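You operate a simulated robot arm through the tools that you are given. There is no shell and no other tool.

You run a simulated two-armed robot. Do the job below in one go: nothing can be reset, and whatever is moved stays where it is left.

Task
Clamp the dusty moulding, wipe it clean with the teal rag and free it again.
Fine: green bar clamp, jaw in and knob tight while you wipe; the rag goes back; then knob slack and jaw drawn right back; the other mouldings stay.

It is judged by the outcome, as a careful person would: the job done as asked, and still so three seconds after it is handed in. It fails if anything else is knocked over, pushed out of place, dropped, spilled or broken.

Robot
Two 7-joint arms with fingered hands on one trunk that stands fixed in place. Base frame: the origin is at the foot of the trunk, x ahead of it, y to its left, z up; the work surface is at about z = 92. Lengths are in cm, angles in rad, forces in N, time in s.
The left shoulder is at [7, 15.7, 133.9], the right one opposite. With the tool pointing down near the work surface each hand reaches from about 28 to 90 cm from the base axis, measured 20 degrees to its own side. Payload 5 kg a hand.
The tool frame of a hand sits at the grasp point between the pads (the TCP): z along the fingers, y along the line on which they close. The tips reach 3.1 cm beyond it. The gripper opens to 15.6 cm; its body begins 8.8 cm behind the TCP. The gripper is a hand of 4 fingers: y runs from the thumb to the fingers, the wrist lies at [0, 0, -24.9] in the tool frame.
Orientation is that of the tool frame in the base frame, as a unit quaternion [x, y, z, w]. With the fingers straight down and closing along the base's y, the tool's x points along the base's -x, its y along +y and its z along -z.

Tools
- The arms move only by the tool jog_arm. It takes "left_series", "right_series" or both (then of equal length, played together; a hand with none holds still); each is a list of rows, each a list of 2 entries, a list of its own where there are three numbers: the turn, a rotation vector about the tool's x, y, z in degrees, then the shift along the tool's x, y, z in cm. In form: [[[wx, wy, wz], [x, y, z]], ...]. A call has 1 to 20 rows; each row is the pose to reach, as a shift and turn from the pose commanded when the call began, along the tool's axes at that moment. A row lasts 0.2 s, in which the tool goes at most 5 cm and 0.15 rad; a call with a longer step from one row to the next is refused whole. Where a pose cannot be reached the arm comes as near as it can. A force on the tool above 40 N (or 10 N above the force at the start of the call, whichever is more), or a blocked arm, ends the call early, and 0.2 s more pass. In this call time passes only in rows, and 0.2 s behind the last. The reply holds the time, the measured pose of the TCP, the force on the tool along the base axes, the opening and the grip force, in the units named above and with some noise, with the torque about the TCP (base axes, N m) and any sound that the robot's microphone picked up.
- Cameras (640 x 400 px; columns grow to the right, rows downward): "scene" is now at [12.23, -4.33, 156.04]; the picture's right is [-0.51, -0.86, -0.00], its down [-0.57, 0.34, -0.75] and it looks along [0.65, -0.39, -0.66] (base axes); focal length 287 px, centre (320, 200). "left" rides on the left gripper at [-7.2, 0.2, -11.1] in its tool frame; the picture's right is [-0.02, -1.00, 0.00], its down [0.84, -0.02, -0.54] and it looks along [0.54, -0.01, 0.84] (tool axes); focal length 234 px, centre (320, 200). "right" rides on the right gripper at [7.2, 0.2, -11.1] in its tool frame; the picture's right is [-0.02, 1.00, 0.00], its down [-0.84, -0.02, -0.54] and it looks along [-0.54, -0.01, 0.84] (tool axes); focal length 234 px, centre (320, 200). There is no depth. A picture from a camera that has moved, and an enlarged one, comes with that camera's place and axes in the base frame and with its lens.
- camera(camera): a new picture of that camera. It takes no simulated time.
- slide_trunk(by): slides the trunk up (or, below 0, down) by that many cm; the arms and the scene camera ride with it, the base frame stays. It gives what a move gives, with no picture.
- set_fingers(finger1, finger2, finger3, thumb_bend, hand): sets how far each is bent, from 0 (flat) to 1 (curled in); at 0.3 the hand is open as for a grip, at 0.7 the pads meet at the TCP. One left out holds its place. A second passes; each finger stops where it meets its share of the squeeze, and holds until it gets a number again. It is the only way to open and close the hand. It gives what a move gives, with no picture; readings hold the bend of each and the force on the fingers (four entries, about 0 where the hand has none), thumb and palm.
- turn_head(pan, tilt): turns the head with the scene camera to pan (to the left, within 1.501 rad either way) and tilt (down, from -0.506 to 1.204), counted from straight ahead of the robot. It gives what a move gives.
- close_up(camera, box): a new picture of the part [left, top, right, bottom] of that camera's present view, enlarged. It takes no simulated time.
- finish_job(): hands the job in; it is judged then, once.

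Nothing tells you positions but the pictures and the camera data. Unless the task says otherwise, let go and move clear before handing in.

The tools are called after "Request:" as a command line: name --argument value ..., lists and objects as JSON in quotes. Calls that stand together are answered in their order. jog_arm: Moves the arms, as the interface text tells. Its arguments: {"type":"object","properties":{"left_series":{"type":"array","items":{"type":"array"}},"right_series":{"type":"array","items":{"type":"array"}}},"required":[]} The other tools are called the same way: slide_trunk (by) moves the trunk up or down; set_fingers (finger1, finger2, finger3, thumb_bend, hand) moves the fingers one by one; turn_head (pan, tilt) turns the head that bears the scene camera; camera (camera) takes a picture; close_up (camera, box) takes an enlarged picture of a part of a camera's view; finish_job () hands the job in.

At the start:

```text
time: 0.0
left_tcp_pos: [45.3, -3.54, 124.36]
left_tcp_rot: [0.001, 1.0, 0.0, 0.001]
left_contact_force: [0.6, -0.2, 0.4]
left_ft_torque: [0.02, 0.04, -0.01]
left_width: 15.59
left_grip_force: 0.0
left_shape: jaw
left_bend: [0.3, 0.3, 0.3, 0.3]
left_finger forces: [0.0, 0.0, 0.1, 0.0, 0.0, 0.0]
right_tcp_pos: [48.68, -55.79, 119.67]
right_tcp_rot: [0.0, 1.0, 0.0, 0.0]
right_contact_force: [0.0, 0.6, 0.4]
right_ft_torque: [-0.03, -0.02, 0.03]
right_width: 15.61
right_grip_force: 0.0
right_shape: jaw
right_bend: [0.3, 0.3, 0.3, 0.3]
right_finger forces: [0.1, 0.0, 0.0, 0.0, 0.0, 0.0]
trunk travel left (down, up): [-72.5, 21.5]
head pan, tilt (commanded): [-0.539, 0.719]
```

scene: 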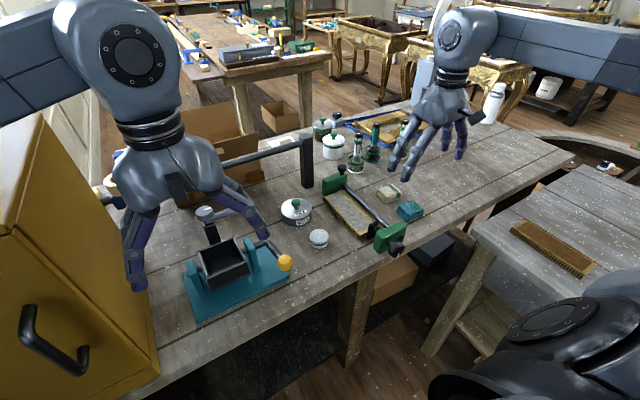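
right: 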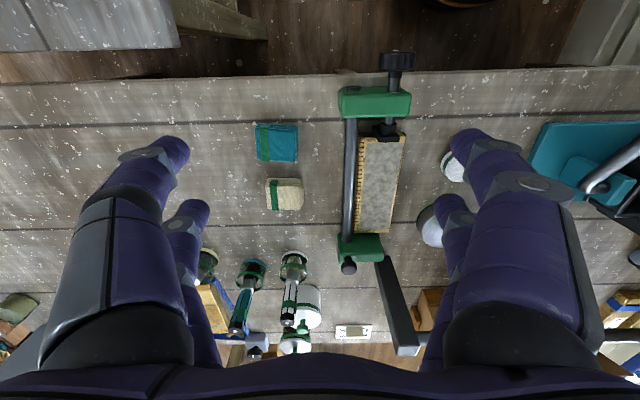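
left: 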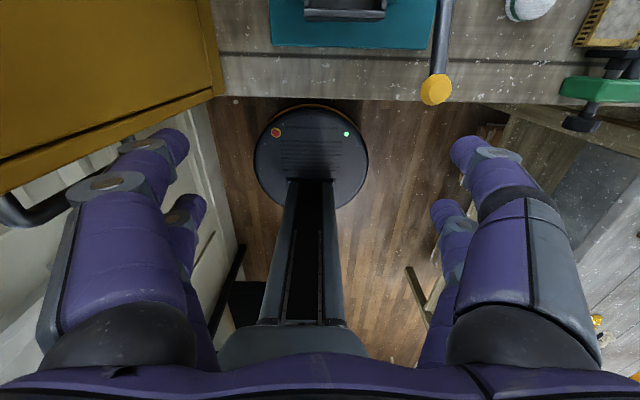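

I see a workbench with a green bar clamp holding a dusty gilded moulding loosely, a teal rag and a pale sponge beside it. I will look more closely before moving anything.

Request:
close_up --camera "scene" --box '[280, 150, 460, 270]'

Request:
close_up --camera "right" --box '[230, 40, 450, 290]'

Request:
close_up --camera "scene" --box '[300, 80, 460, 180]'

```text
3.33 times, centred on (370, 210) of scene
camera zoom: at [12.23, -4.33, 156.04], right [-0.51, -0.86, 0.0], down [-0.57, 0.34, -0.75], along [0.65, -0.39, -0.66], focal length 957 px, centre (153, 167)
```

zoom: 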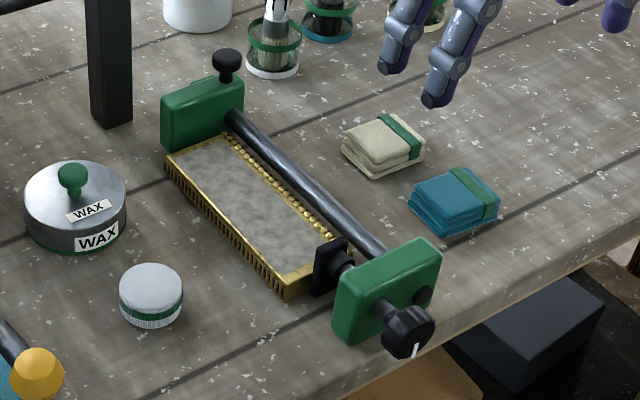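

```text
1.60 times, centred on (340, 165) of right
camera zoom: at [41.5, -55.59, 130.79], right [0.02, 1.0, 0.0], down [0.84, -0.02, 0.54], along [0.54, -0.01, -0.84], focal length 375 px, centre (288, 256)
```

zoom: 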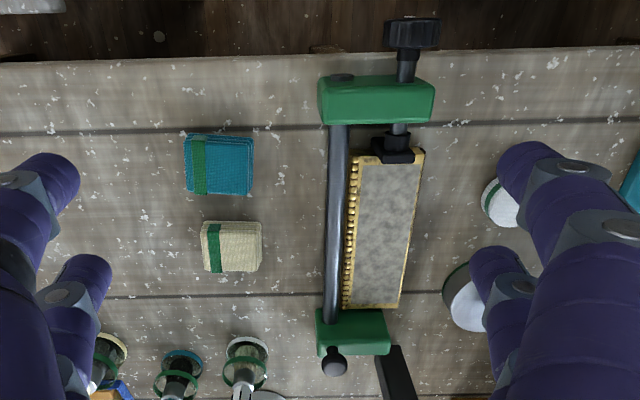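

```text
4.00 times, centred on (380, 130) of scene
camera zoom: at [12.23, -4.33, 156.04], right [-0.51, -0.86, 0.0], down [-0.57, 0.34, -0.75], along [0.65, -0.39, -0.66], focal length 1148 px, centre (80, 480)
```

zoom: 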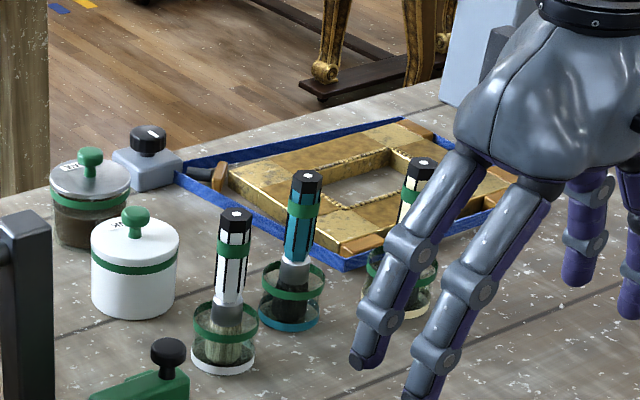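

The clamp lies along x at about y = -47, with the knob overhanging the near bench edge around x = 43. I'll zoom in on both ends to learn how the jaw and knob work.

Request:
close_up --camera "scene" --box '[360, 205, 420, 260]'

Request:
close_up --camera "scene" --box '[315, 155, 375, 205]'

Request:
close_up --camera "right" --box '[325, 40, 425, 150]'

Request:
close_up --camera "right" --box '[240, 110, 320, 220]'

```text
7.27 times, centred on (390, 232) of scene
camera zoom: at [12.23, -4.33, 156.04], right [-0.51, -0.86, 0.0], down [-0.57, 0.34, -0.75], along [0.65, -0.39, -0.66], focal length 2088 px, centre (-189, -36)
```

zoom: 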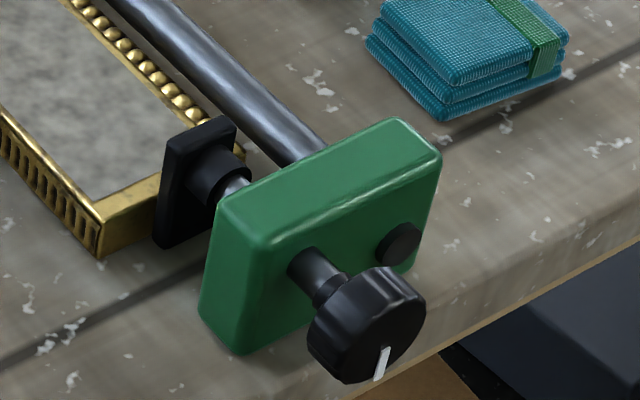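

```text
8.00 times, centred on (345, 180) of scene
camera zoom: at [12.23, -4.33, 156.04], right [-0.51, -0.86, 0.0], down [-0.57, 0.34, -0.75], along [0.65, -0.39, -0.66], focal length 2297 px, centre (120, 360)
```

zoom: 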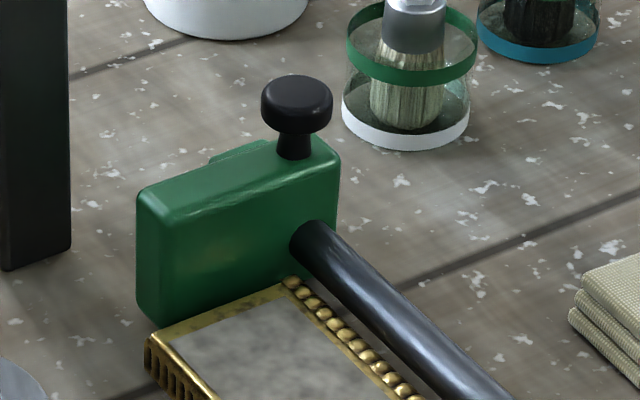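

```text
3.64 times, centred on (375, 95) of right
camera zoom: at [41.5, -55.59, 130.79], right [0.02, 1.0, 0.0], down [0.84, -0.02, 0.54], along [0.54, -0.01, -0.84], focal length 852 px, centre (120, 582)
```

zoom: 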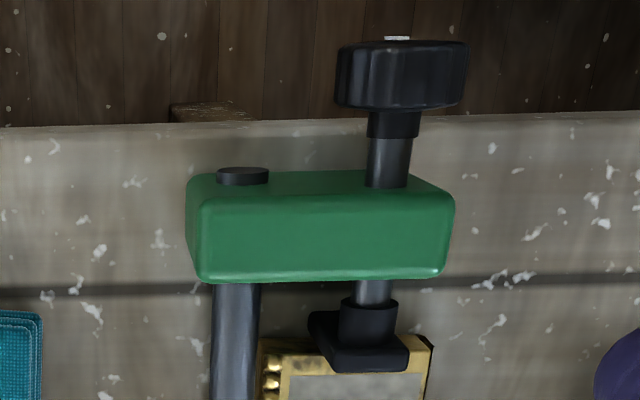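

```text
3.64 times, centred on (280, 165) of right
camera zoom: at [41.5, -55.59, 130.79], right [0.02, 1.0, 0.0], down [0.84, -0.02, 0.54], along [0.54, -0.01, -0.84], focal length 852 px, centre (466, 327)
```

zoom: 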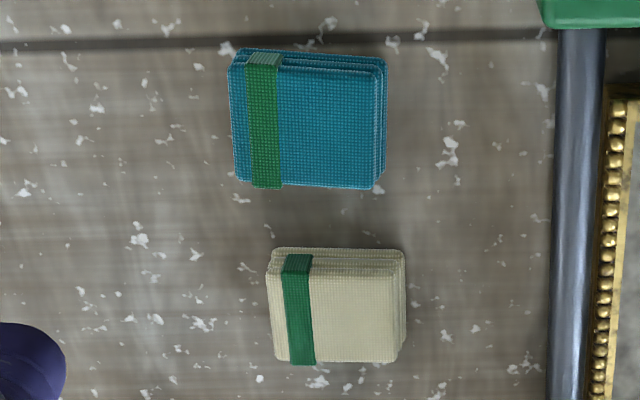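

The near block carries a horizontal screw with a white-marked knob and a black pad; the far block has a mushroom knob on top, and the moulding lies between them. I'll move the right wrist camera for a lower, nearer look at the knob end.

Request:
jog_arm --right_series '[[[0, 0, 0], [4, 2, 2]], [[0, 0, 0], [8, 4, 4]], [[0, 0, 0], [12, 6, 6]], [[0, 0, 0], [16, 8, 8]]]'

Request:
camera --camera "right"

Request:
camera --camera "scene"

```text
time: 1.0
left_tcp_pos: [44.87, -3.34, 124.54]
left_tcp_rot: [0.0, 1.0, -0.001, 0.002]
left_contact_force: [-0.1, 1.0, 1.3]
left_ft_torque: [-0.01, -0.02, -0.02]
left_width: 15.59
left_grip_force: 0.0
left_shape: jaw
left_bend: [0.3, 0.3, 0.3, 0.3]
left_finger forces: [0.0, 0.1, 0.1, 0.1, 0.0, 0.0]
right_tcp_pos: [32.77, -47.83, 111.7]
right_tcp_rot: [0.0, 1.0, -0.001, 0.002]
right_contact_force: [-0.7, 0.7, 0.4]
right_ft_torque: [-0.05, -0.03, -0.01]
right_width: 15.61
right_grip_force: 0.1
right_shape: jaw
right_bend: [0.3, 0.3, 0.3, 0.3]
right_finger forces: [0.0, 0.1, 0.1, 0.1, 0.0, 0.1]
trunk travel left (down, up): [-72.5, 21.5]
head pan, tilt (commanded): [-0.539, 0.719]
```

```text
taken
camera right: at [25.52, -47.68, 122.77], right [0.02, 1.0, 0.0], down [0.84, -0.02, 0.55], along [0.55, -0.01, -0.84], focal length 234 px, centre (320, 200)
```

right: 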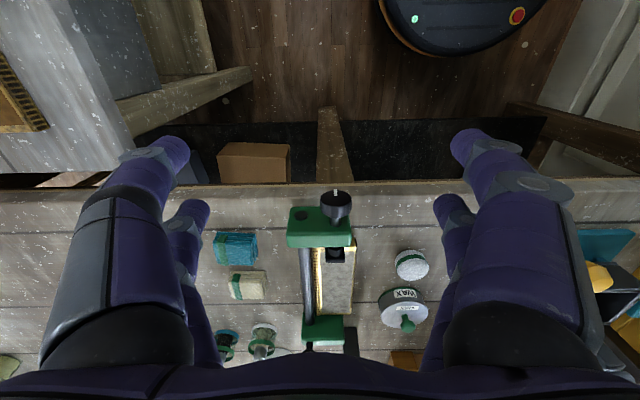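

```text
taken
camera scene: at [11.97, -4.12, 156.07], right [-0.51, -0.86, 0.0], down [-0.56, 0.34, -0.75], along [0.65, -0.39, -0.66], focal length 287 px, centre (320, 200)
```

scene: 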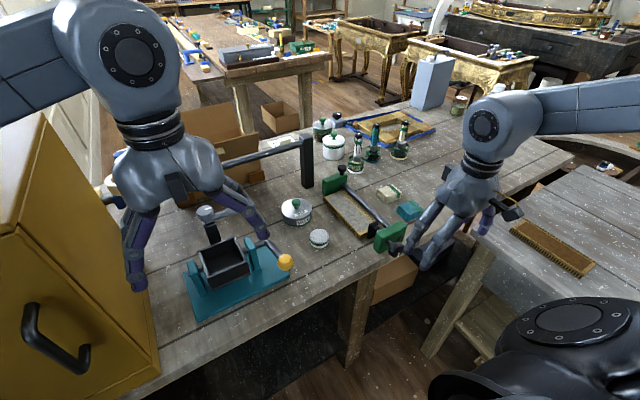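

From here the knob end faces the camera. I'll enlarge it to read the mark and see the gap at the pad.

Request:
close_up --camera "right" --box '[270, 180, 380, 270]'

Request:
close_up --camera "right" --box '[280, 240, 380, 360]'

Request:
close_up --camera "scene" --box '[300, 160, 420, 260]'

```text
4.44 times, centred on (325, 225) of right
camera zoom: at [25.52, -47.68, 122.77], right [0.02, 1.0, 0.0], down [0.84, -0.02, 0.55], along [0.55, -0.01, -0.84], focal length 1041 px, centre (298, 89)
```

zoom: 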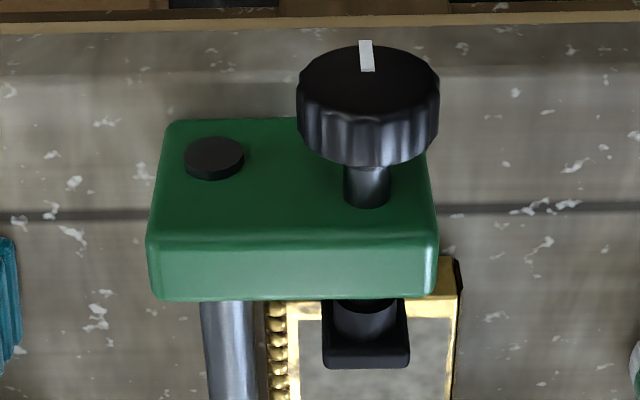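

```text
3.33 times, centred on (330, 300) of right
camera zoom: at [25.52, -47.68, 122.77], right [0.02, 1.0, 0.0], down [0.84, -0.02, 0.55], along [0.55, -0.01, -0.84], focal length 781 px, centre (287, -133)
```

zoom: 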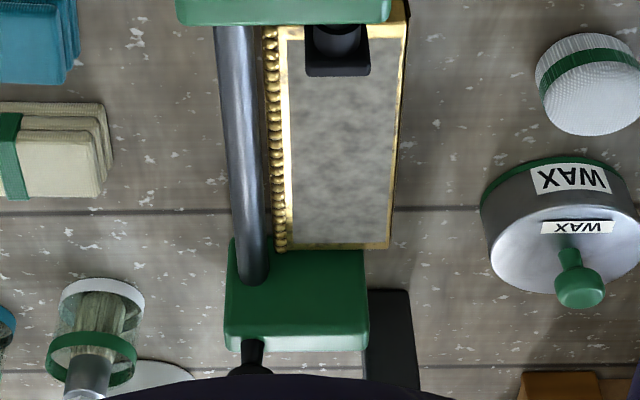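

```text
4.00 times, centred on (360, 210) of scene
camera zoom: at [11.97, -4.12, 156.07], right [-0.51, -0.86, 0.0], down [-0.56, 0.34, -0.75], along [0.65, -0.39, -0.66], focal length 1148 px, centre (160, 160)
```

zoom: 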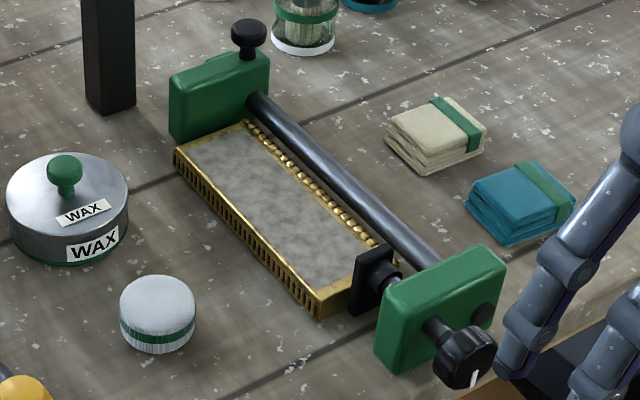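

The white mark on the near knob points up and the pad looks set slightly off the moulding. I'll turn the hand a quarter turn and move it over the clamp to see the gaps from the side.

Request:
jog_arm --right_series '[[[0, 0, -7.5], [-2.4, -0.5, -0.3]], [[0, 0, -15], [-4.9, -1, -0.6]], [[0, 0, -22.5], [-7.3, -1.5, -0.9]], [[0, 0, -30], [-9.7, -2, -1]], [[0, 0, -37.5], [-12.2, -2.6, -1]], [[0, 0, -45], [-14.6, -3.1, -1]], [[0, 0, -52.5], [-17, -3.6, -1]], [[0, 0, -60], [-19.5, -4.1, -1]], [[0, 0, -67.5], [-21.9, -4.6, -1]], [[0, 0, -75], [-24.3, -5.2, -1]], [[0, 0, -82.5], [-26.8, -5.7, -1]], [[0, 0, -90], [-29.2, -6.2, -1]]]'

Request:
camera --camera "right"

```text
time: 3.6
left_tcp_pos: [45.17, -3.47, 124.41]
left_tcp_rot: [0.0, 1.0, 0.0, 0.0]
left_contact_force: [1.0, 0.5, -0.2]
left_ft_torque: [-0.02, 0.05, 0.01]
left_width: 15.6
left_grip_force: 0.1
left_shape: jaw
left_bend: [0.3, 0.3, 0.3, 0.3]
left_finger forces: [0.0, 0.1, 0.0, 0.0, 0.0, 0.0]
right_tcp_pos: [62.04, -53.82, 112.65]
right_tcp_rot: [0.708, -0.706, -0.001, 0.001]
right_contact_force: [-1.2, -0.8, -0.2]
right_ft_torque: [0.01, 0.02, 0.02]
right_width: 15.6
right_grip_force: 0.1
right_shape: jaw
right_bend: [0.3, 0.3, 0.3, 0.3]
right_finger forces: [0.0, 0.0, 0.0, 0.0, 0.0, 0.1]
trunk travel left (down, up): [-72.5, 21.5]
head pan, tilt (commanded): [-0.539, 0.719]
```

```text
taken
camera right: at [61.86, -61.07, 123.71], right [-1.0, 0.02, 0.0], down [0.02, 0.84, 0.55], along [0.01, 0.54, -0.84], focal length 234 px, centre (320, 200)
```

right: 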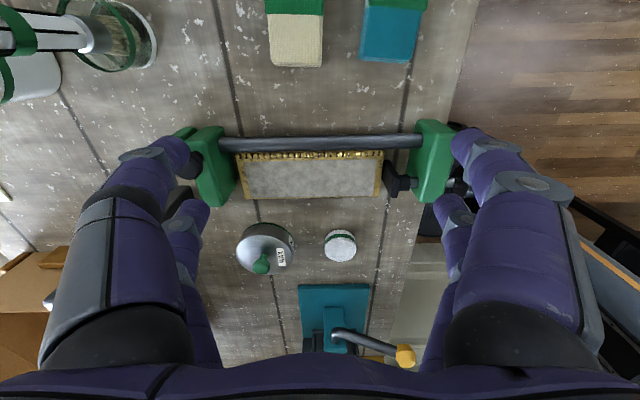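

Request:
close_up --camera "right" --box '[360, 110, 480, 220]'

Request:
close_up --camera "right" --box '[160, 110, 280, 220]'

Request:
close_up --camera "right" --box '[160, 110, 480, 220]'

```text
3.64 times, centred on (420, 165) of right
camera zoom: at [61.86, -61.07, 123.71], right [-1.0, 0.02, 0.0], down [0.02, 0.84, 0.55], along [0.01, 0.54, -0.84], focal length 852 px, centre (-44, 327)
```

zoom: 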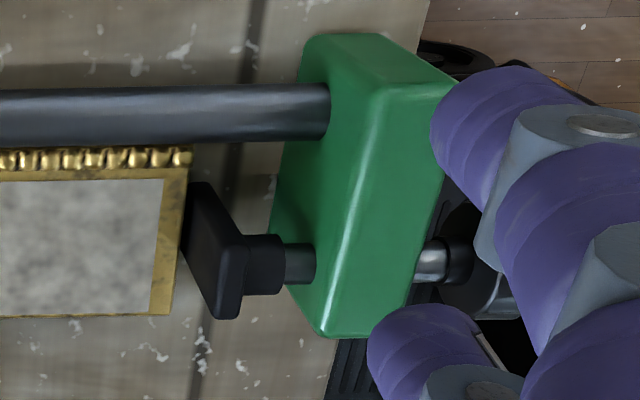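

```text
3.64 times, centred on (220, 165) of right
camera zoom: at [61.86, -61.07, 123.71], right [-1.0, 0.02, 0.0], down [0.02, 0.84, 0.55], along [0.01, 0.54, -0.84], focal length 852 px, centre (684, 327)
```

zoom: 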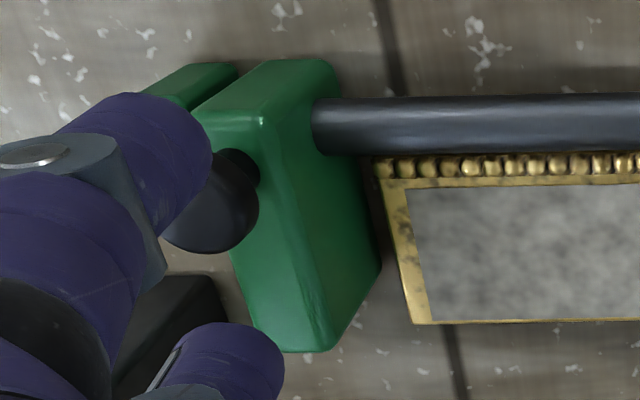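

```text
2.00 times, centred on (320, 165) of right
camera zoom: at [61.86, -61.07, 123.71], right [-1.0, 0.02, 0.0], down [0.02, 0.84, 0.55], along [0.01, 0.54, -0.84], focal length 468 px, centre (320, 270)
```

zoom: 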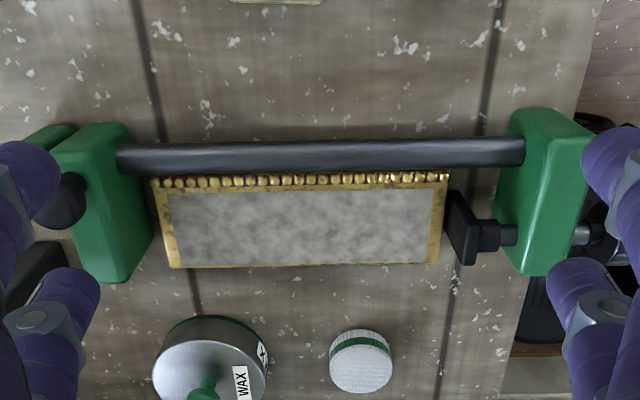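

There is a second green piece behind the far block, so the far block may be the sliding jaw. I'll raise the hand and shift it to look at that end.

Request:
jog_arm --right_series '[[[0, 0, 0], [0, 0, -4]], [[0, 0, 0], [0.5, -3, -7]], [[0, 0, 0], [1, -7, -7]], [[0, 0, 0], [1.5, -11, -7]], [[0, 0, 0], [2, -15, -7]]]'

Request:
camera --camera "right"

```text
time: 4.8
left_tcp_pos: [45.39, -3.34, 124.26]
left_tcp_rot: [0.0, 1.0, 0.0, -0.001]
left_contact_force: [1.2, 0.4, 0.4]
left_ft_torque: [0.0, 0.04, 0.01]
left_width: 15.6
left_grip_force: 0.0
left_shape: jaw
left_bend: [0.3, 0.3, 0.3, 0.3]
left_finger forces: [0.1, 0.0, 0.0, 0.0, 0.0, 0.1]
right_tcp_pos: [76.47, -55.39, 119.59]
right_tcp_rot: [0.708, -0.707, 0.0, 0.0]
right_contact_force: [0.6, 0.4, -1.6]
right_ft_torque: [0.0, 0.07, 0.0]
right_width: 15.6
right_grip_force: 0.1
right_shape: jaw
right_bend: [0.3, 0.3, 0.3, 0.3]
right_finger forces: [0.0, 0.0, 0.0, 0.1, 0.1, 0.0]
right hand out of reach, approached as far as the arm can: row 5
trunk travel left (down, up): [-72.5, 21.5]
head pan, tilt (commanded): [-0.539, 0.719]
```

```text
taken
camera right: at [76.24, -62.53, 130.82], right [-1.0, 0.02, 0.0], down [0.02, 0.84, 0.54], along [0.01, 0.54, -0.84], focal length 234 px, centre (320, 200)
```

right: 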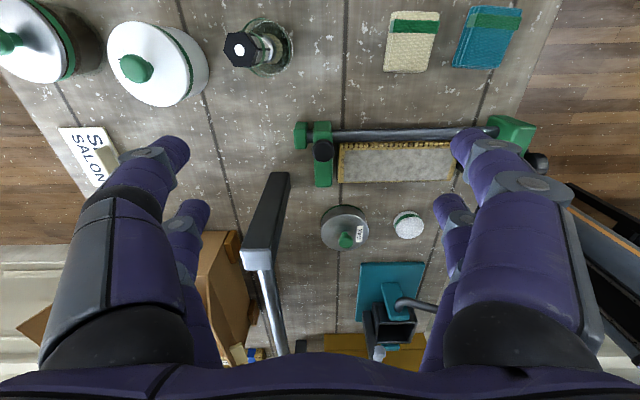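

Request:
close_up --camera "right" --box '[285, 110, 365, 195]'

Request:
close_up --camera "right" --box '[425, 100, 560, 200]'

```text
4.71 times, centred on (325, 152) of right
camera zoom: at [76.24, -62.53, 130.82], right [-1.0, 0.02, 0.0], down [0.02, 0.84, 0.54], along [0.01, 0.54, -0.84], focal length 1102 px, centre (296, 424)
```

zoom: 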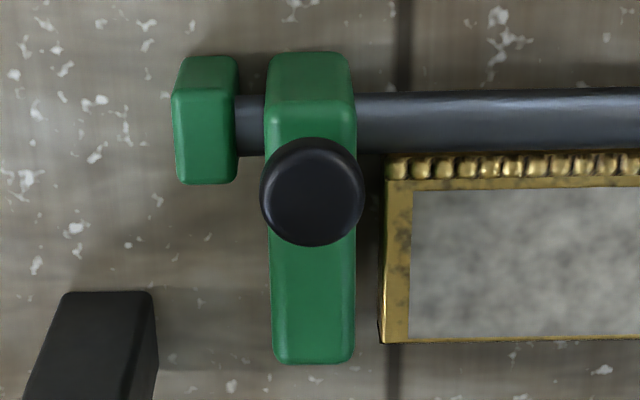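

```text
4.00 times, centred on (492, 150) of right
camera zoom: at [76.24, -62.53, 130.82], right [-1.0, 0.02, 0.0], down [0.02, 0.84, 0.54], along [0.01, 0.54, -0.84], focal length 937 px, centre (-370, 400)
```

zoom: 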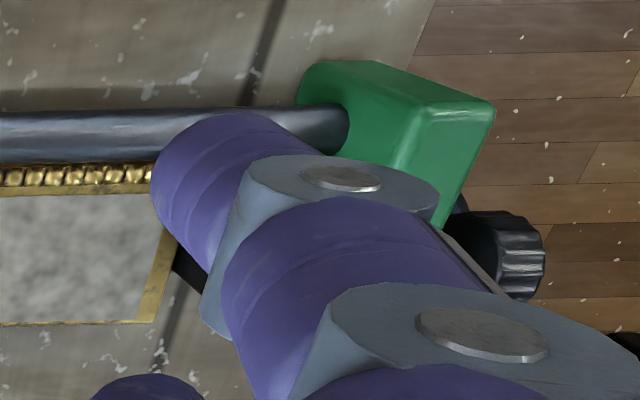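

The far block is the sliding jaw with a mushroom grip over the bar, with about 1 cm gaps both to the moulding and to the end stop behind it. Before touching anything I'll look at the hands' finger layout.

Request:
close_up --camera "scene" --box '[80, 90, 300, 310]'

Request:
close_up --camera "scene" --box '[330, 60, 510, 220]'

```text
1.82 times, centred on (190, 200) of scene
camera zoom: at [12.55, -4.21, 156.02], right [-0.51, -0.86, 0.0], down [-0.57, 0.34, -0.75], along [0.64, -0.39, -0.66], focal length 522 px, centre (556, 200)
```

zoom: 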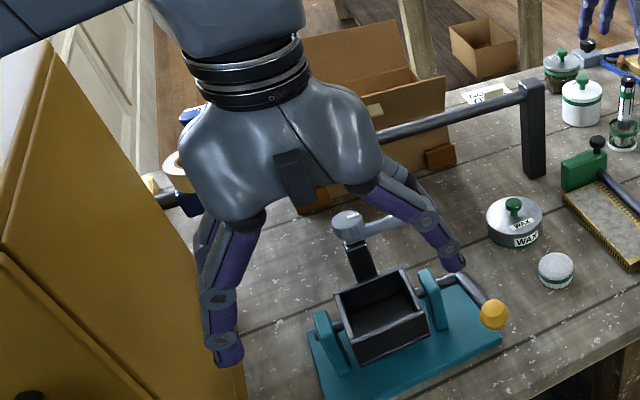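

```text
2.50 times, centred on (420, 140) of scene
camera zoom: at [12.55, -4.21, 156.02], right [-0.51, -0.86, 0.0], down [-0.57, 0.34, -0.75], along [0.64, -0.39, -0.66], focal length 718 px, centre (70, 350)
```

zoom: 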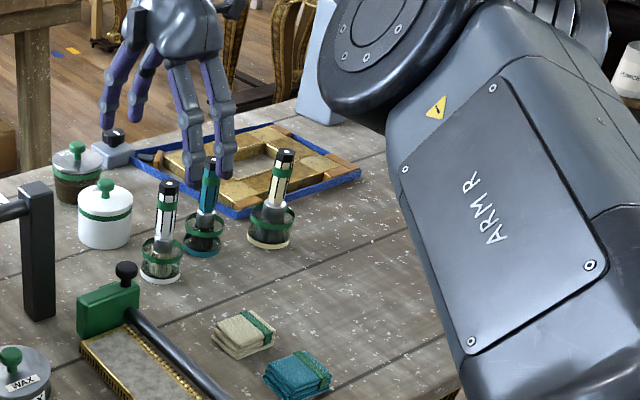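

The hand seems to have two fingers on each side. I'll bend finger1 alone and look, to learn which finger is which.

Request:
set_fingers --hand "right" --finger1 0.7

Request:
camera --camera "right"

Request:
set_fingers --hand "right" --finger1 0.3 --thumb_bend 0.7

Request:
camera --camera "right"

```text
time: 5.8
left_tcp_pos: [45.14, -3.47, 124.4]
left_tcp_rot: [0.0, 1.0, 0.0, 0.001]
left_contact_force: [0.2, -0.2, 0.4]
left_ft_torque: [-0.01, 0.0, -0.01]
left_width: 15.6
left_grip_force: 0.0
left_shape: jaw
left_bend: [0.3, 0.3, 0.3, 0.3]
left_finger forces: [0.0, 0.0, 0.0, 0.1, 0.0, 0.0]
right_tcp_pos: [76.15, -55.53, 119.93]
right_tcp_rot: [0.707, -0.707, 0.001, -0.001]
right_contact_force: [0.5, -1.1, -0.4]
right_ft_torque: [0.02, 0.0, -0.01]
right_width: 8.28
right_grip_force: 0.1
right_shape: fingers
right_bend: [0.7, 0.3, 0.3, 0.3]
right_finger forces: [0.1, 0.1, 0.0, 0.0, 0.0, 0.0]
trunk travel left (down, up): [-72.5, 21.5]
head pan, tilt (commanded): [-0.539, 0.719]
```

```text
taken
camera right: at [75.93, -62.7, 130.99], right [-1.0, 0.02, 0.0], down [0.02, 0.84, 0.54], along [0.01, 0.54, -0.84], focal length 234 px, centre (320, 200)
```

right: 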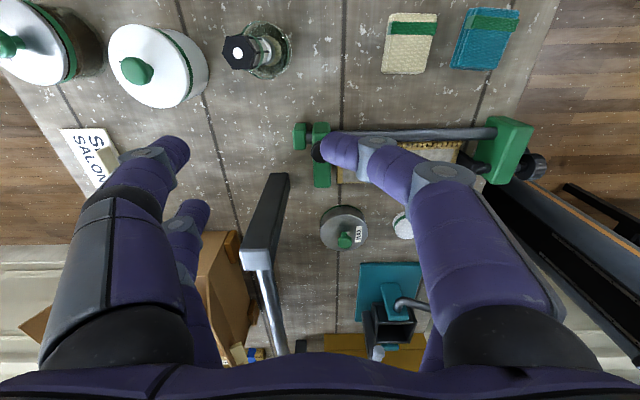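

```text
time: 6.8
left_tcp_pos: [45.22, -3.52, 124.32]
left_tcp_rot: [0.0, 1.0, 0.0, 0.001]
left_contact_force: [0.4, -0.9, 0.1]
left_ft_torque: [-0.06, -0.01, 0.01]
left_width: 15.6
left_grip_force: 0.1
left_shape: jaw
left_bend: [0.3, 0.3, 0.3, 0.3]
left_finger forces: [0.1, 0.1, 0.0, 0.0, 0.1, 0.1]
right_tcp_pos: [76.12, -55.55, 119.95]
right_tcp_rot: [-0.707, 0.707, -0.001, 0.001]
right_contact_force: [0.3, -1.1, 0.7]
right_ft_torque: [0.0, 0.0, 0.02]
right_width: 8.21
right_grip_force: 0.1
right_shape: fingers
right_bend: [0.3, 0.3, 0.3, 0.7]
right_finger forces: [0.0, 0.0, 0.0, 0.0, 0.0, 0.0]
trunk travel left (down, up): [-72.5, 21.5]
head pan, tilt (commanded): [-0.539, 0.719]
```

```text
taken
camera right: at [75.92, -62.71, 130.99], right [-1.0, 0.02, 0.0], down [0.02, 0.84, 0.54], along [0.01, 0.54, -0.84], focal length 234 px, centre (320, 200)
```

right: 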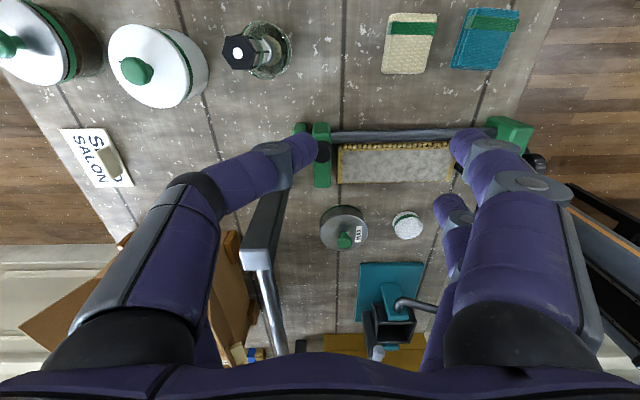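

Thumb is at the tool's −y side and finger1 at +y nearest the camera. I'll check fingers 2 and 3 too.

Request:
set_fingers --hand "right" --thumb_bend 0.3 --finger2 0.7

Request:
camera --camera "right"

Request:
set_fingers --hand "right" --finger2 0.3 --finger3 0.7

Request:
camera --camera "right"

```text
time: 7.8
left_tcp_pos: [45.19, -3.47, 124.39]
left_tcp_rot: [0.0, 1.0, 0.0, 0.0]
left_contact_force: [0.2, -0.2, -0.2]
left_ft_torque: [-0.02, -0.05, -0.01]
left_width: 15.6
left_grip_force: 0.0
left_shape: jaw
left_bend: [0.3, 0.3, 0.3, 0.3]
left_finger forces: [0.0, 0.0, 0.0, 0.1, 0.1, 0.1]
right_tcp_pos: [76.15, -55.37, 119.91]
right_tcp_rot: [0.707, -0.707, 0.0, -0.002]
right_contact_force: [-0.1, -0.1, 0.0]
right_ft_torque: [0.03, -0.03, 0.0]
right_width: 15.96
right_grip_force: 0.0
right_shape: fingers
right_bend: [0.3, 0.7, 0.3, 0.3]
right_finger forces: [0.1, 0.0, 0.1, 0.0, 0.0, 0.0]
trunk travel left (down, up): [-72.5, 21.5]
head pan, tilt (commanded): [-0.539, 0.719]
```

```text
taken
camera right: at [75.94, -62.7, 130.98], right [-1.0, 0.02, 0.0], down [0.02, 0.84, 0.54], along [0.01, 0.54, -0.84], focal length 234 px, centre (320, 200)
```

right: 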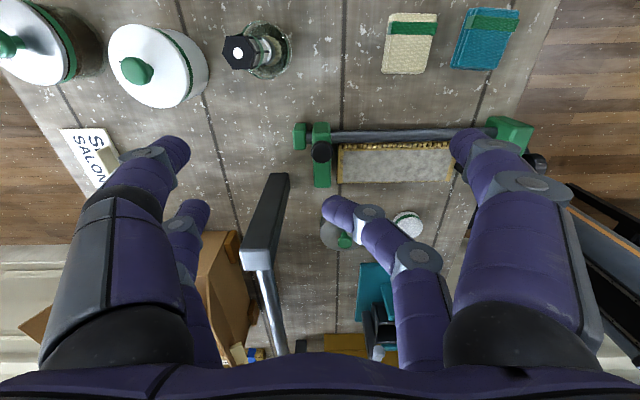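

```text
time: 8.8
left_tcp_pos: [45.27, -3.48, 124.47]
left_tcp_rot: [0.001, 1.0, 0.0, 0.001]
left_contact_force: [0.8, -0.1, 0.6]
left_ft_torque: [0.05, -0.02, 0.01]
left_width: 15.59
left_grip_force: 0.1
left_shape: jaw
left_bend: [0.3, 0.3, 0.3, 0.3]
left_finger forces: [0.0, 0.0, 0.0, 0.0, 0.1, 0.0]
right_tcp_pos: [76.13, -55.48, 119.88]
right_tcp_rot: [0.707, -0.707, 0.0, 0.0]
right_contact_force: [0.1, -0.6, -0.2]
right_ft_torque: [0.0, 0.02, 0.0]
right_width: 15.97
right_grip_force: 0.1
right_shape: fingers
right_bend: [0.3, 0.3, 0.7, 0.3]
right_finger forces: [0.0, 0.0, 0.0, 0.0, 0.0, 0.0]
trunk travel left (down, up): [-72.5, 21.5]
head pan, tilt (commanded): [-0.539, 0.719]
```

```text
taken
camera right: at [75.94, -62.7, 130.98], right [-1.0, 0.02, 0.0], down [0.02, 0.84, 0.54], along [0.01, 0.54, -0.84], focal length 234 px, centre (320, 200)
```

right: 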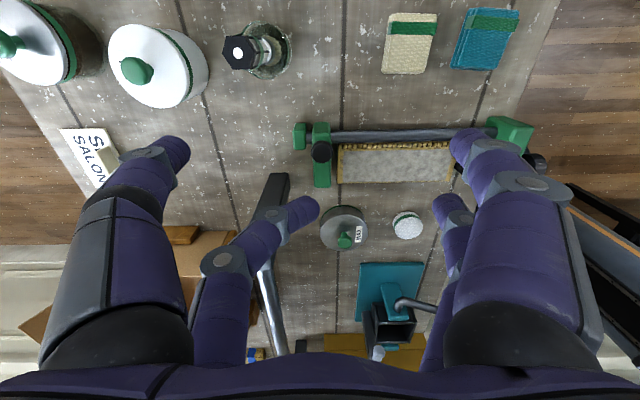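

Fingers form a 2×2 layout: thumb and finger3 on the tool's −y side, finger1 and finger2 on +y. I'll use the finger2/finger3 pair to pinch the mushroom grip of the jaw at about [76, -51.3, 101.5], first narrowing the hand and going part way down.

Request:
set_fingers --hand "right" --finger1 0.5 --finger2 0.5 --finger3 0.5 --thumb_bend 0.5

Request:
jog_arm --right_series '[[[0, 0, 0], [-1.0, 0, 3]], [[0, 0, 0], [-1.8, 0, 6]], [[0, 0, 0], [-1.8, 0, 9]]]'

Request:
camera --camera "right"

Request:
camera --camera "scene"

```text
time: 9.8
left_tcp_pos: [45.08, -3.44, 124.4]
left_tcp_rot: [0.0, 1.0, 0.0, 0.0]
left_contact_force: [-0.1, -0.3, 0.2]
left_ft_torque: [0.0, -0.04, 0.01]
left_width: 15.58
left_grip_force: 0.0
left_shape: jaw
left_bend: [0.3, 0.3, 0.3, 0.3]
left_finger forces: [0.1, 0.0, 0.0, 0.0, 0.0, 0.0]
right_tcp_pos: [76.19, -55.47, 119.83]
right_tcp_rot: [-0.707, 0.707, -0.001, 0.001]
right_contact_force: [0.2, 0.4, 0.0]
right_ft_torque: [0.02, 0.01, -0.02]
right_width: 8.18
right_grip_force: 0.0
right_shape: fingers
right_bend: [0.5, 0.5, 0.5, 0.5]
right_finger forces: [0.1, 0.0, 0.1, 0.1, 0.0, 0.0]
trunk travel left (down, up): [-72.5, 21.5]
head pan, tilt (commanded): [-0.539, 0.719]
```

```text
time: 10.6
left_tcp_pos: [45.19, -3.56, 124.46]
left_tcp_rot: [0.0, 1.0, 0.0, 0.001]
left_contact_force: [0.2, 0.8, 0.2]
left_ft_torque: [0.02, 0.0, -0.02]
left_width: 15.58
left_grip_force: 0.1
left_shape: jaw
left_bend: [0.3, 0.3, 0.3, 0.3]
left_finger forces: [0.0, 0.0, 0.0, 0.0, 0.0, 0.1]
right_tcp_pos: [76.08, -53.97, 110.66]
right_tcp_rot: [-0.707, 0.708, 0.0, 0.0]
right_contact_force: [0.4, -0.4, 0.3]
right_ft_torque: [0.0, -0.01, 0.01]
right_width: 8.12
right_grip_force: 0.0
right_shape: fingers
right_bend: [0.5, 0.5, 0.5, 0.5]
right_finger forces: [0.0, 0.0, 0.0, 0.1, 0.0, 0.1]
trunk travel left (down, up): [-72.5, 21.5]
head pan, tilt (commanded): [-0.539, 0.719]
```

```text
taken
camera right: at [75.87, -61.18, 121.84], right [-1.0, 0.02, 0.0], down [0.02, 0.84, 0.54], along [0.02, 0.54, -0.84], focal length 234 px, centre (320, 200)
```

right: 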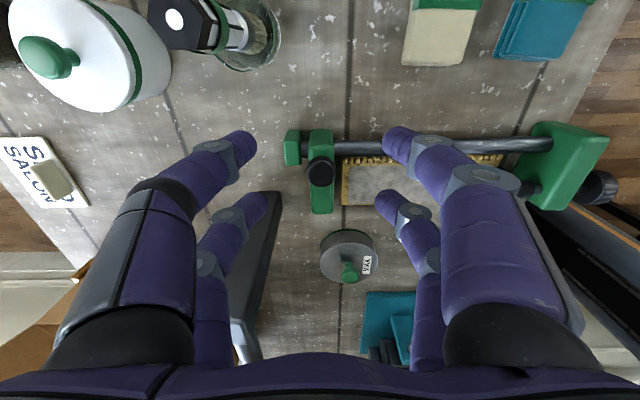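

```text
taken
camera scene: at [12.28, -4.37, 156.04], right [-0.51, -0.86, 0.0], down [-0.57, 0.34, -0.75], along [0.65, -0.39, -0.66], focal length 287 px, centre (320, 200)
```

scene: 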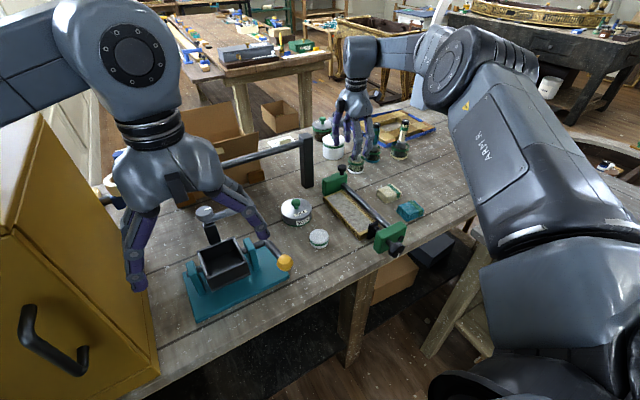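

The mushroom is at about [76.2, -51.5, 102], right between fingers 2 and 3. I'll descend to z ≈ 103 with the pair centred on it and check.

Request:
jog_arm --right_series '[[[0, 0, 0], [-0.3, 0, 2]], [[0, 0, 0], [-0.3, 0, 4]], [[0, 0, 0], [-0.3, 0, 6]], [[0, 0, 0], [-0.3, 0, 7.5]]]'

Request:
camera --camera "right"

Request:
close_up --camera "scene" --box '[300, 80, 440, 220]'

```text
time: 11.6
left_tcp_pos: [45.18, -3.55, 124.42]
left_tcp_rot: [0.0, 1.0, 0.0, 0.001]
left_contact_force: [-1.0, 1.0, -0.1]
left_ft_torque: [0.0, -0.01, -0.01]
left_width: 15.59
left_grip_force: 0.0
left_shape: jaw
left_bend: [0.3, 0.3, 0.3, 0.3]
left_finger forces: [0.1, 0.0, 0.0, 0.1, 0.1, 0.1]
right_tcp_pos: [74.52, -53.09, 103.72]
right_tcp_rot: [-0.707, 0.707, -0.001, 0.001]
right_contact_force: [-1.0, 0.9, 0.5]
right_ft_torque: [0.01, -0.04, 0.02]
right_width: 8.13
right_grip_force: 0.1
right_shape: fingers
right_bend: [0.5, 0.5, 0.5, 0.5]
right_finger forces: [0.1, 0.0, 0.0, 0.1, 0.1, 0.1]
right hand out of reach, approached as far as the arm can: row 1, 2, 3, 4
trunk travel left (down, up): [-72.5, 21.5]
head pan, tilt (commanded): [-0.539, 0.719]
```

```text
taken
camera right: at [74.22, -60.28, 114.81], right [-1.0, 0.02, 0.0], down [0.02, 0.84, 0.54], along [0.01, 0.54, -0.84], focal length 234 px, centre (320, 200)
```

right: 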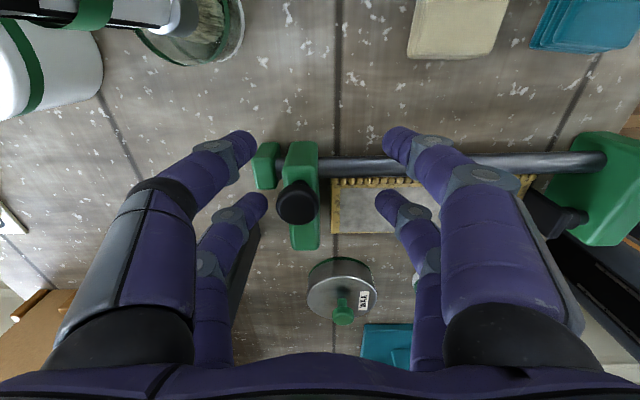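

```text
2.86 times, centred on (370, 150) of scene
camera zoom: at [12.26, -4.34, 156.04], right [-0.51, -0.86, 0.0], down [-0.57, 0.34, -0.75], along [0.65, -0.39, -0.66], focal length 820 px, centre (177, 343)
```

zoom: 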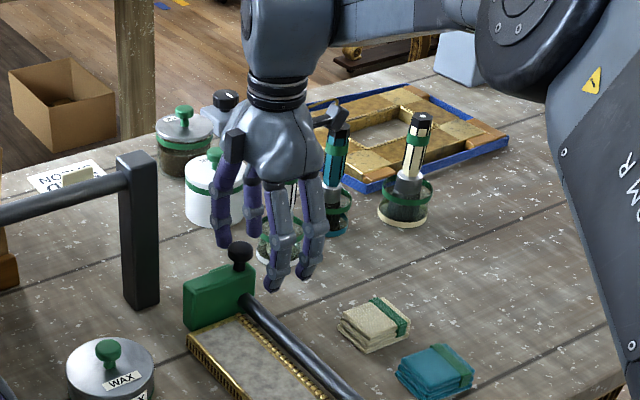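

The arm is just short of reach with the hand vertical (x stopped at 74.5). Leaning the tool forward about 10° will bring the wrist closer, so I'll tilt and re-approach.

Request:
jog_arm --right_series '[[[5, 0, 0], [0, 0, -1]], [[10, 0, 0], [0, 0, -1]], [[10, 0, 0], [0, 0, -0.5]]]'

Request:
camera --camera "right"

```text
time: 12.4
left_tcp_pos: [45.14, -3.52, 124.44]
left_tcp_rot: [0.0, 1.0, -0.001, 0.001]
left_contact_force: [0.2, 0.2, -0.1]
left_ft_torque: [0.02, 0.0, 0.03]
left_width: 15.59
left_grip_force: 0.0
left_shape: jaw
left_bend: [0.3, 0.3, 0.3, 0.3]
left_finger forces: [0.0, 0.0, 0.0, 0.1, 0.0, 0.1]
right_tcp_pos: [74.61, -52.99, 104.19]
right_tcp_rot: [0.705, -0.704, 0.062, -0.061]
right_contact_force: [0.1, -0.2, 0.4]
right_ft_torque: [-0.02, 0.03, -0.02]
right_width: 8.13
right_grip_force: 0.0
right_shape: fingers
right_bend: [0.5, 0.5, 0.5, 0.5]
right_finger forces: [0.1, 0.0, 0.0, 0.1, 0.0, 0.0]
trunk travel left (down, up): [-72.5, 21.5]
head pan, tilt (commanded): [-0.539, 0.719]
```

```text
taken
camera right: at [72.53, -60.28, 115.1], right [-0.98, 0.02, -0.17], down [-0.07, 0.84, 0.54], along [0.16, 0.54, -0.82], focal length 234 px, centre (320, 200)
```

right: 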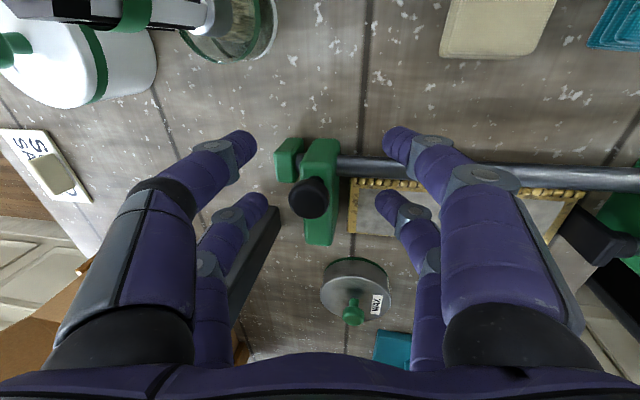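

With the tilt the arm reaches. I'll now centre on the mushroom and lower to grip height.

Request:
jog_arm --right_series '[[[0, 0, 0], [0.3, -0.6, 0.5]], [[0, 0, 0], [0.5, -1.05, 1.2]], [[0, 0, 0], [0.5, -1.05, 2.1]]]'

Request:
camera --camera "right"

Request:
close_up --camera "scene" --box '[310, 110, 400, 220]'

```text
time: 13.2
left_tcp_pos: [45.1, -3.4, 124.48]
left_tcp_rot: [-0.001, 1.0, 0.0, 0.001]
left_contact_force: [-0.2, -0.4, 0.8]
left_ft_torque: [-0.04, -0.01, 0.01]
left_width: 15.6
left_grip_force: 0.1
left_shape: jaw
left_bend: [0.3, 0.3, 0.3, 0.3]
left_finger forces: [0.0, 0.0, 0.1, 0.1, 0.1, 0.0]
right_tcp_pos: [75.64, -53.65, 102.36]
right_tcp_rot: [0.705, -0.704, 0.062, -0.062]
right_contact_force: [-0.7, 0.8, 0.6]
right_ft_torque: [-0.01, 0.02, -0.02]
right_width: 8.12
right_grip_force: 0.1
right_shape: fingers
right_bend: [0.5, 0.5, 0.5, 0.5]
right_finger forces: [0.0, 0.1, 0.0, 0.0, 0.1, 0.0]
trunk travel left (down, up): [-72.5, 21.5]
head pan, tilt (commanded): [-0.539, 0.719]
```

```text
taken
camera right: at [73.68, -60.83, 113.28], right [-0.98, 0.02, -0.17], down [-0.07, 0.84, 0.54], along [0.16, 0.54, -0.82], focal length 234 px, centre (320, 200)
```

right: 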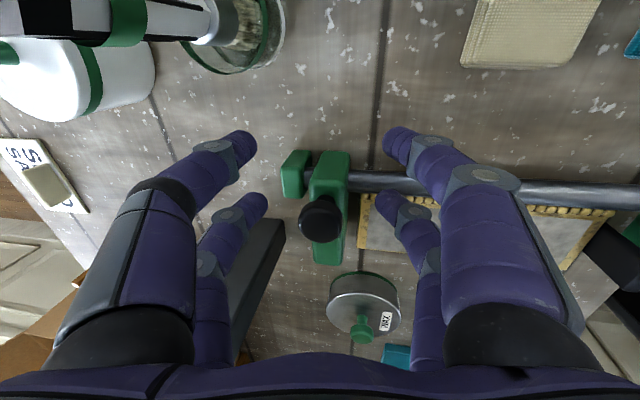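

```text
3.64 times, centred on (355, 165) of scene
camera zoom: at [12.22, -4.33, 156.05], right [-0.51, -0.86, 0.0], down [-0.57, 0.34, -0.75], along [0.65, -0.39, -0.66], focal length 1044 px, centre (193, 327)
```

zoom: 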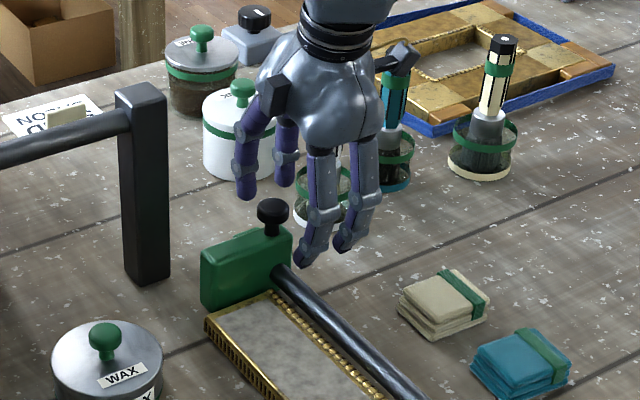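

The mushroom head sits between fingers 2 and 3 just below TCP height. I'll pinch it with that pair.

Request:
set_fingers --hand "right" --finger2 0.7 --finger3 0.7

Request:
camera --camera "right"

Request:
close_up --camera "scene" --box '[310, 110, 400, 220]'

```text
time: 14.2
left_tcp_pos: [45.17, -3.49, 124.44]
left_tcp_rot: [0.0, 1.0, 0.0, 0.0]
left_contact_force: [-0.1, 0.1, 0.6]
left_ft_torque: [0.0, -0.01, -0.02]
left_width: 15.6
left_grip_force: 0.1
left_shape: jaw
left_bend: [0.3, 0.3, 0.3, 0.3]
left_finger forces: [0.0, 0.1, 0.0, 0.0, 0.0, 0.0]
right_tcp_pos: [75.73, -53.63, 102.21]
right_tcp_rot: [-0.704, 0.705, -0.062, 0.061]
right_contact_force: [-1.3, -0.6, 1.9]
right_ft_torque: [0.03, 0.21, 0.01]
right_width: 8.11
right_grip_force: 7.9
right_shape: fingers
right_bend: [0.5, 0.65, 0.65, 0.5]
right_finger forces: [0.0, 10.4, 4.9, 0.0, 0.1, 0.0]
trunk travel left (down, up): [-72.5, 21.5]
head pan, tilt (commanded): [-0.539, 0.719]
```

```text
taken
camera right: at [73.66, -60.83, 113.28], right [-0.98, 0.02, -0.17], down [-0.07, 0.84, 0.54], along [0.16, 0.54, -0.82], focal length 234 px, centre (320, 200)
```

right: 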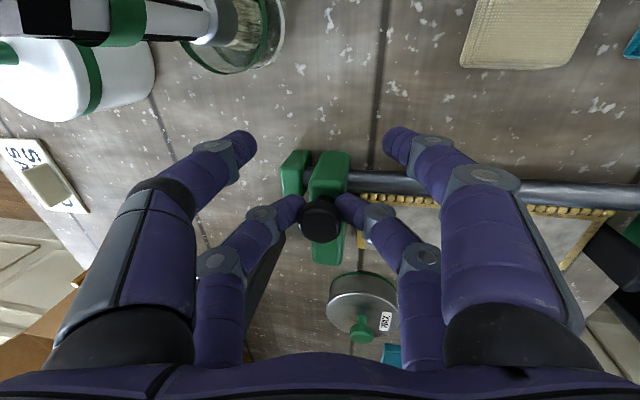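

```text
3.64 times, centred on (355, 165) of scene
camera zoom: at [12.2, -4.32, 156.05], right [-0.51, -0.86, 0.0], down [-0.57, 0.34, -0.75], along [0.65, -0.39, -0.66], focal length 1044 px, centre (193, 327)
```

zoom: 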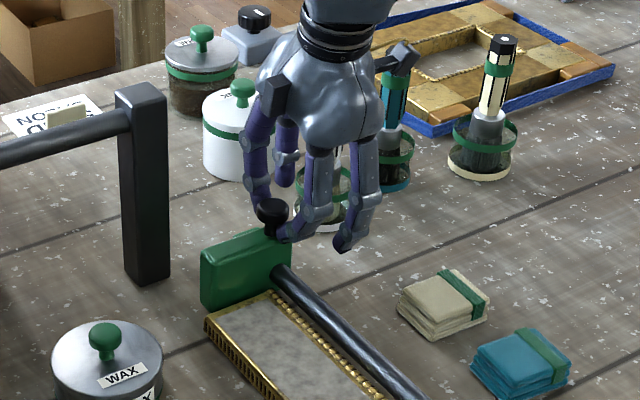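

The mushroom is gripped (about 8 N). I'll slide the jaw toward the moulding (−x) in small steps.

Request:
jog_arm --right_series '[[[0, 0, 0], [0, 0.2, -0.035]], [[0, 0, 0], [0, 0.4, -0.07]], [[0, 0, 0], [0, 0.6, -0.105]], [[0, 0, 0], [0, 0.8, -0.14]]]'

Request:
close_up --camera "right" --box '[260, 130, 440, 280]'

Request:
close_up --camera "scene" --box '[320, 150, 410, 260]'

```text
time: 15.2
left_tcp_pos: [45.13, -3.45, 124.36]
left_tcp_rot: [0.0, 1.0, 0.0, 0.001]
left_contact_force: [0.5, -0.5, 0.2]
left_ft_torque: [-0.03, -0.02, -0.01]
left_width: 15.59
left_grip_force: 0.0
left_shape: jaw
left_bend: [0.3, 0.3, 0.3, 0.3]
left_finger forces: [0.1, 0.1, 0.0, 0.0, 0.0, 0.0]
right_tcp_pos: [74.98, -53.54, 102.43]
right_tcp_rot: [-0.704, 0.704, -0.062, 0.061]
right_contact_force: [0.6, -0.3, 0.8]
right_ft_torque: [-0.06, 0.11, -0.03]
right_width: 8.13
right_grip_force: 6.3
right_shape: fingers
right_bend: [0.5, 0.66, 0.65, 0.5]
right_finger forces: [0.0, 7.2, 5.5, 0.0, 0.1, 0.0]
trunk travel left (down, up): [-72.5, 21.5]
head pan, tilt (commanded): [-0.539, 0.719]
```

```text
2.67 times, centred on (350, 205) of right
camera zoom: at [72.96, -60.83, 113.26], right [-0.98, 0.02, -0.17], down [-0.07, 0.84, 0.54], along [0.16, 0.54, -0.82], focal length 624 px, centre (240, 187)
```

zoom: 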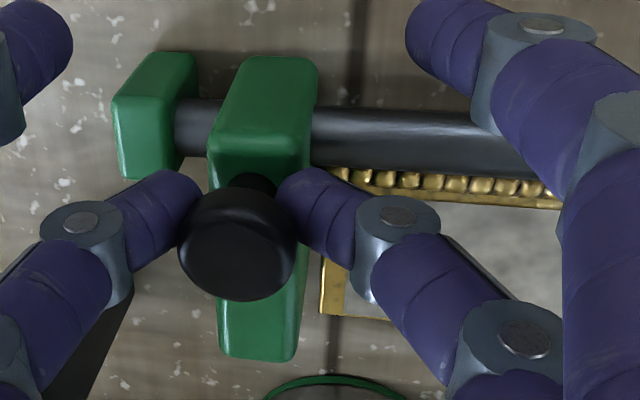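

```text
3.64 times, centred on (365, 205) of scene
camera zoom: at [12.25, -4.36, 156.04], right [-0.51, -0.86, 0.0], down [-0.57, 0.34, -0.75], along [0.65, -0.39, -0.66], focal length 1044 px, centre (156, 182)
```

zoom: 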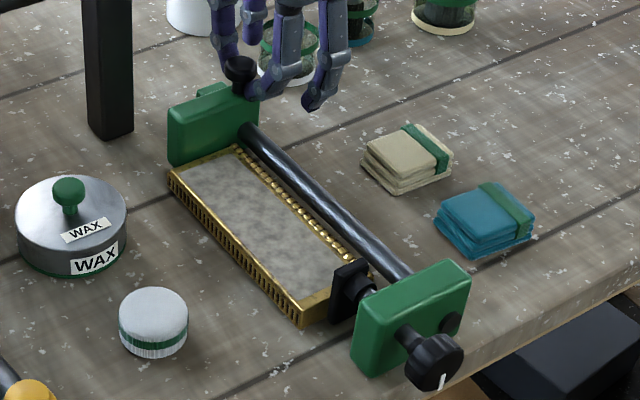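

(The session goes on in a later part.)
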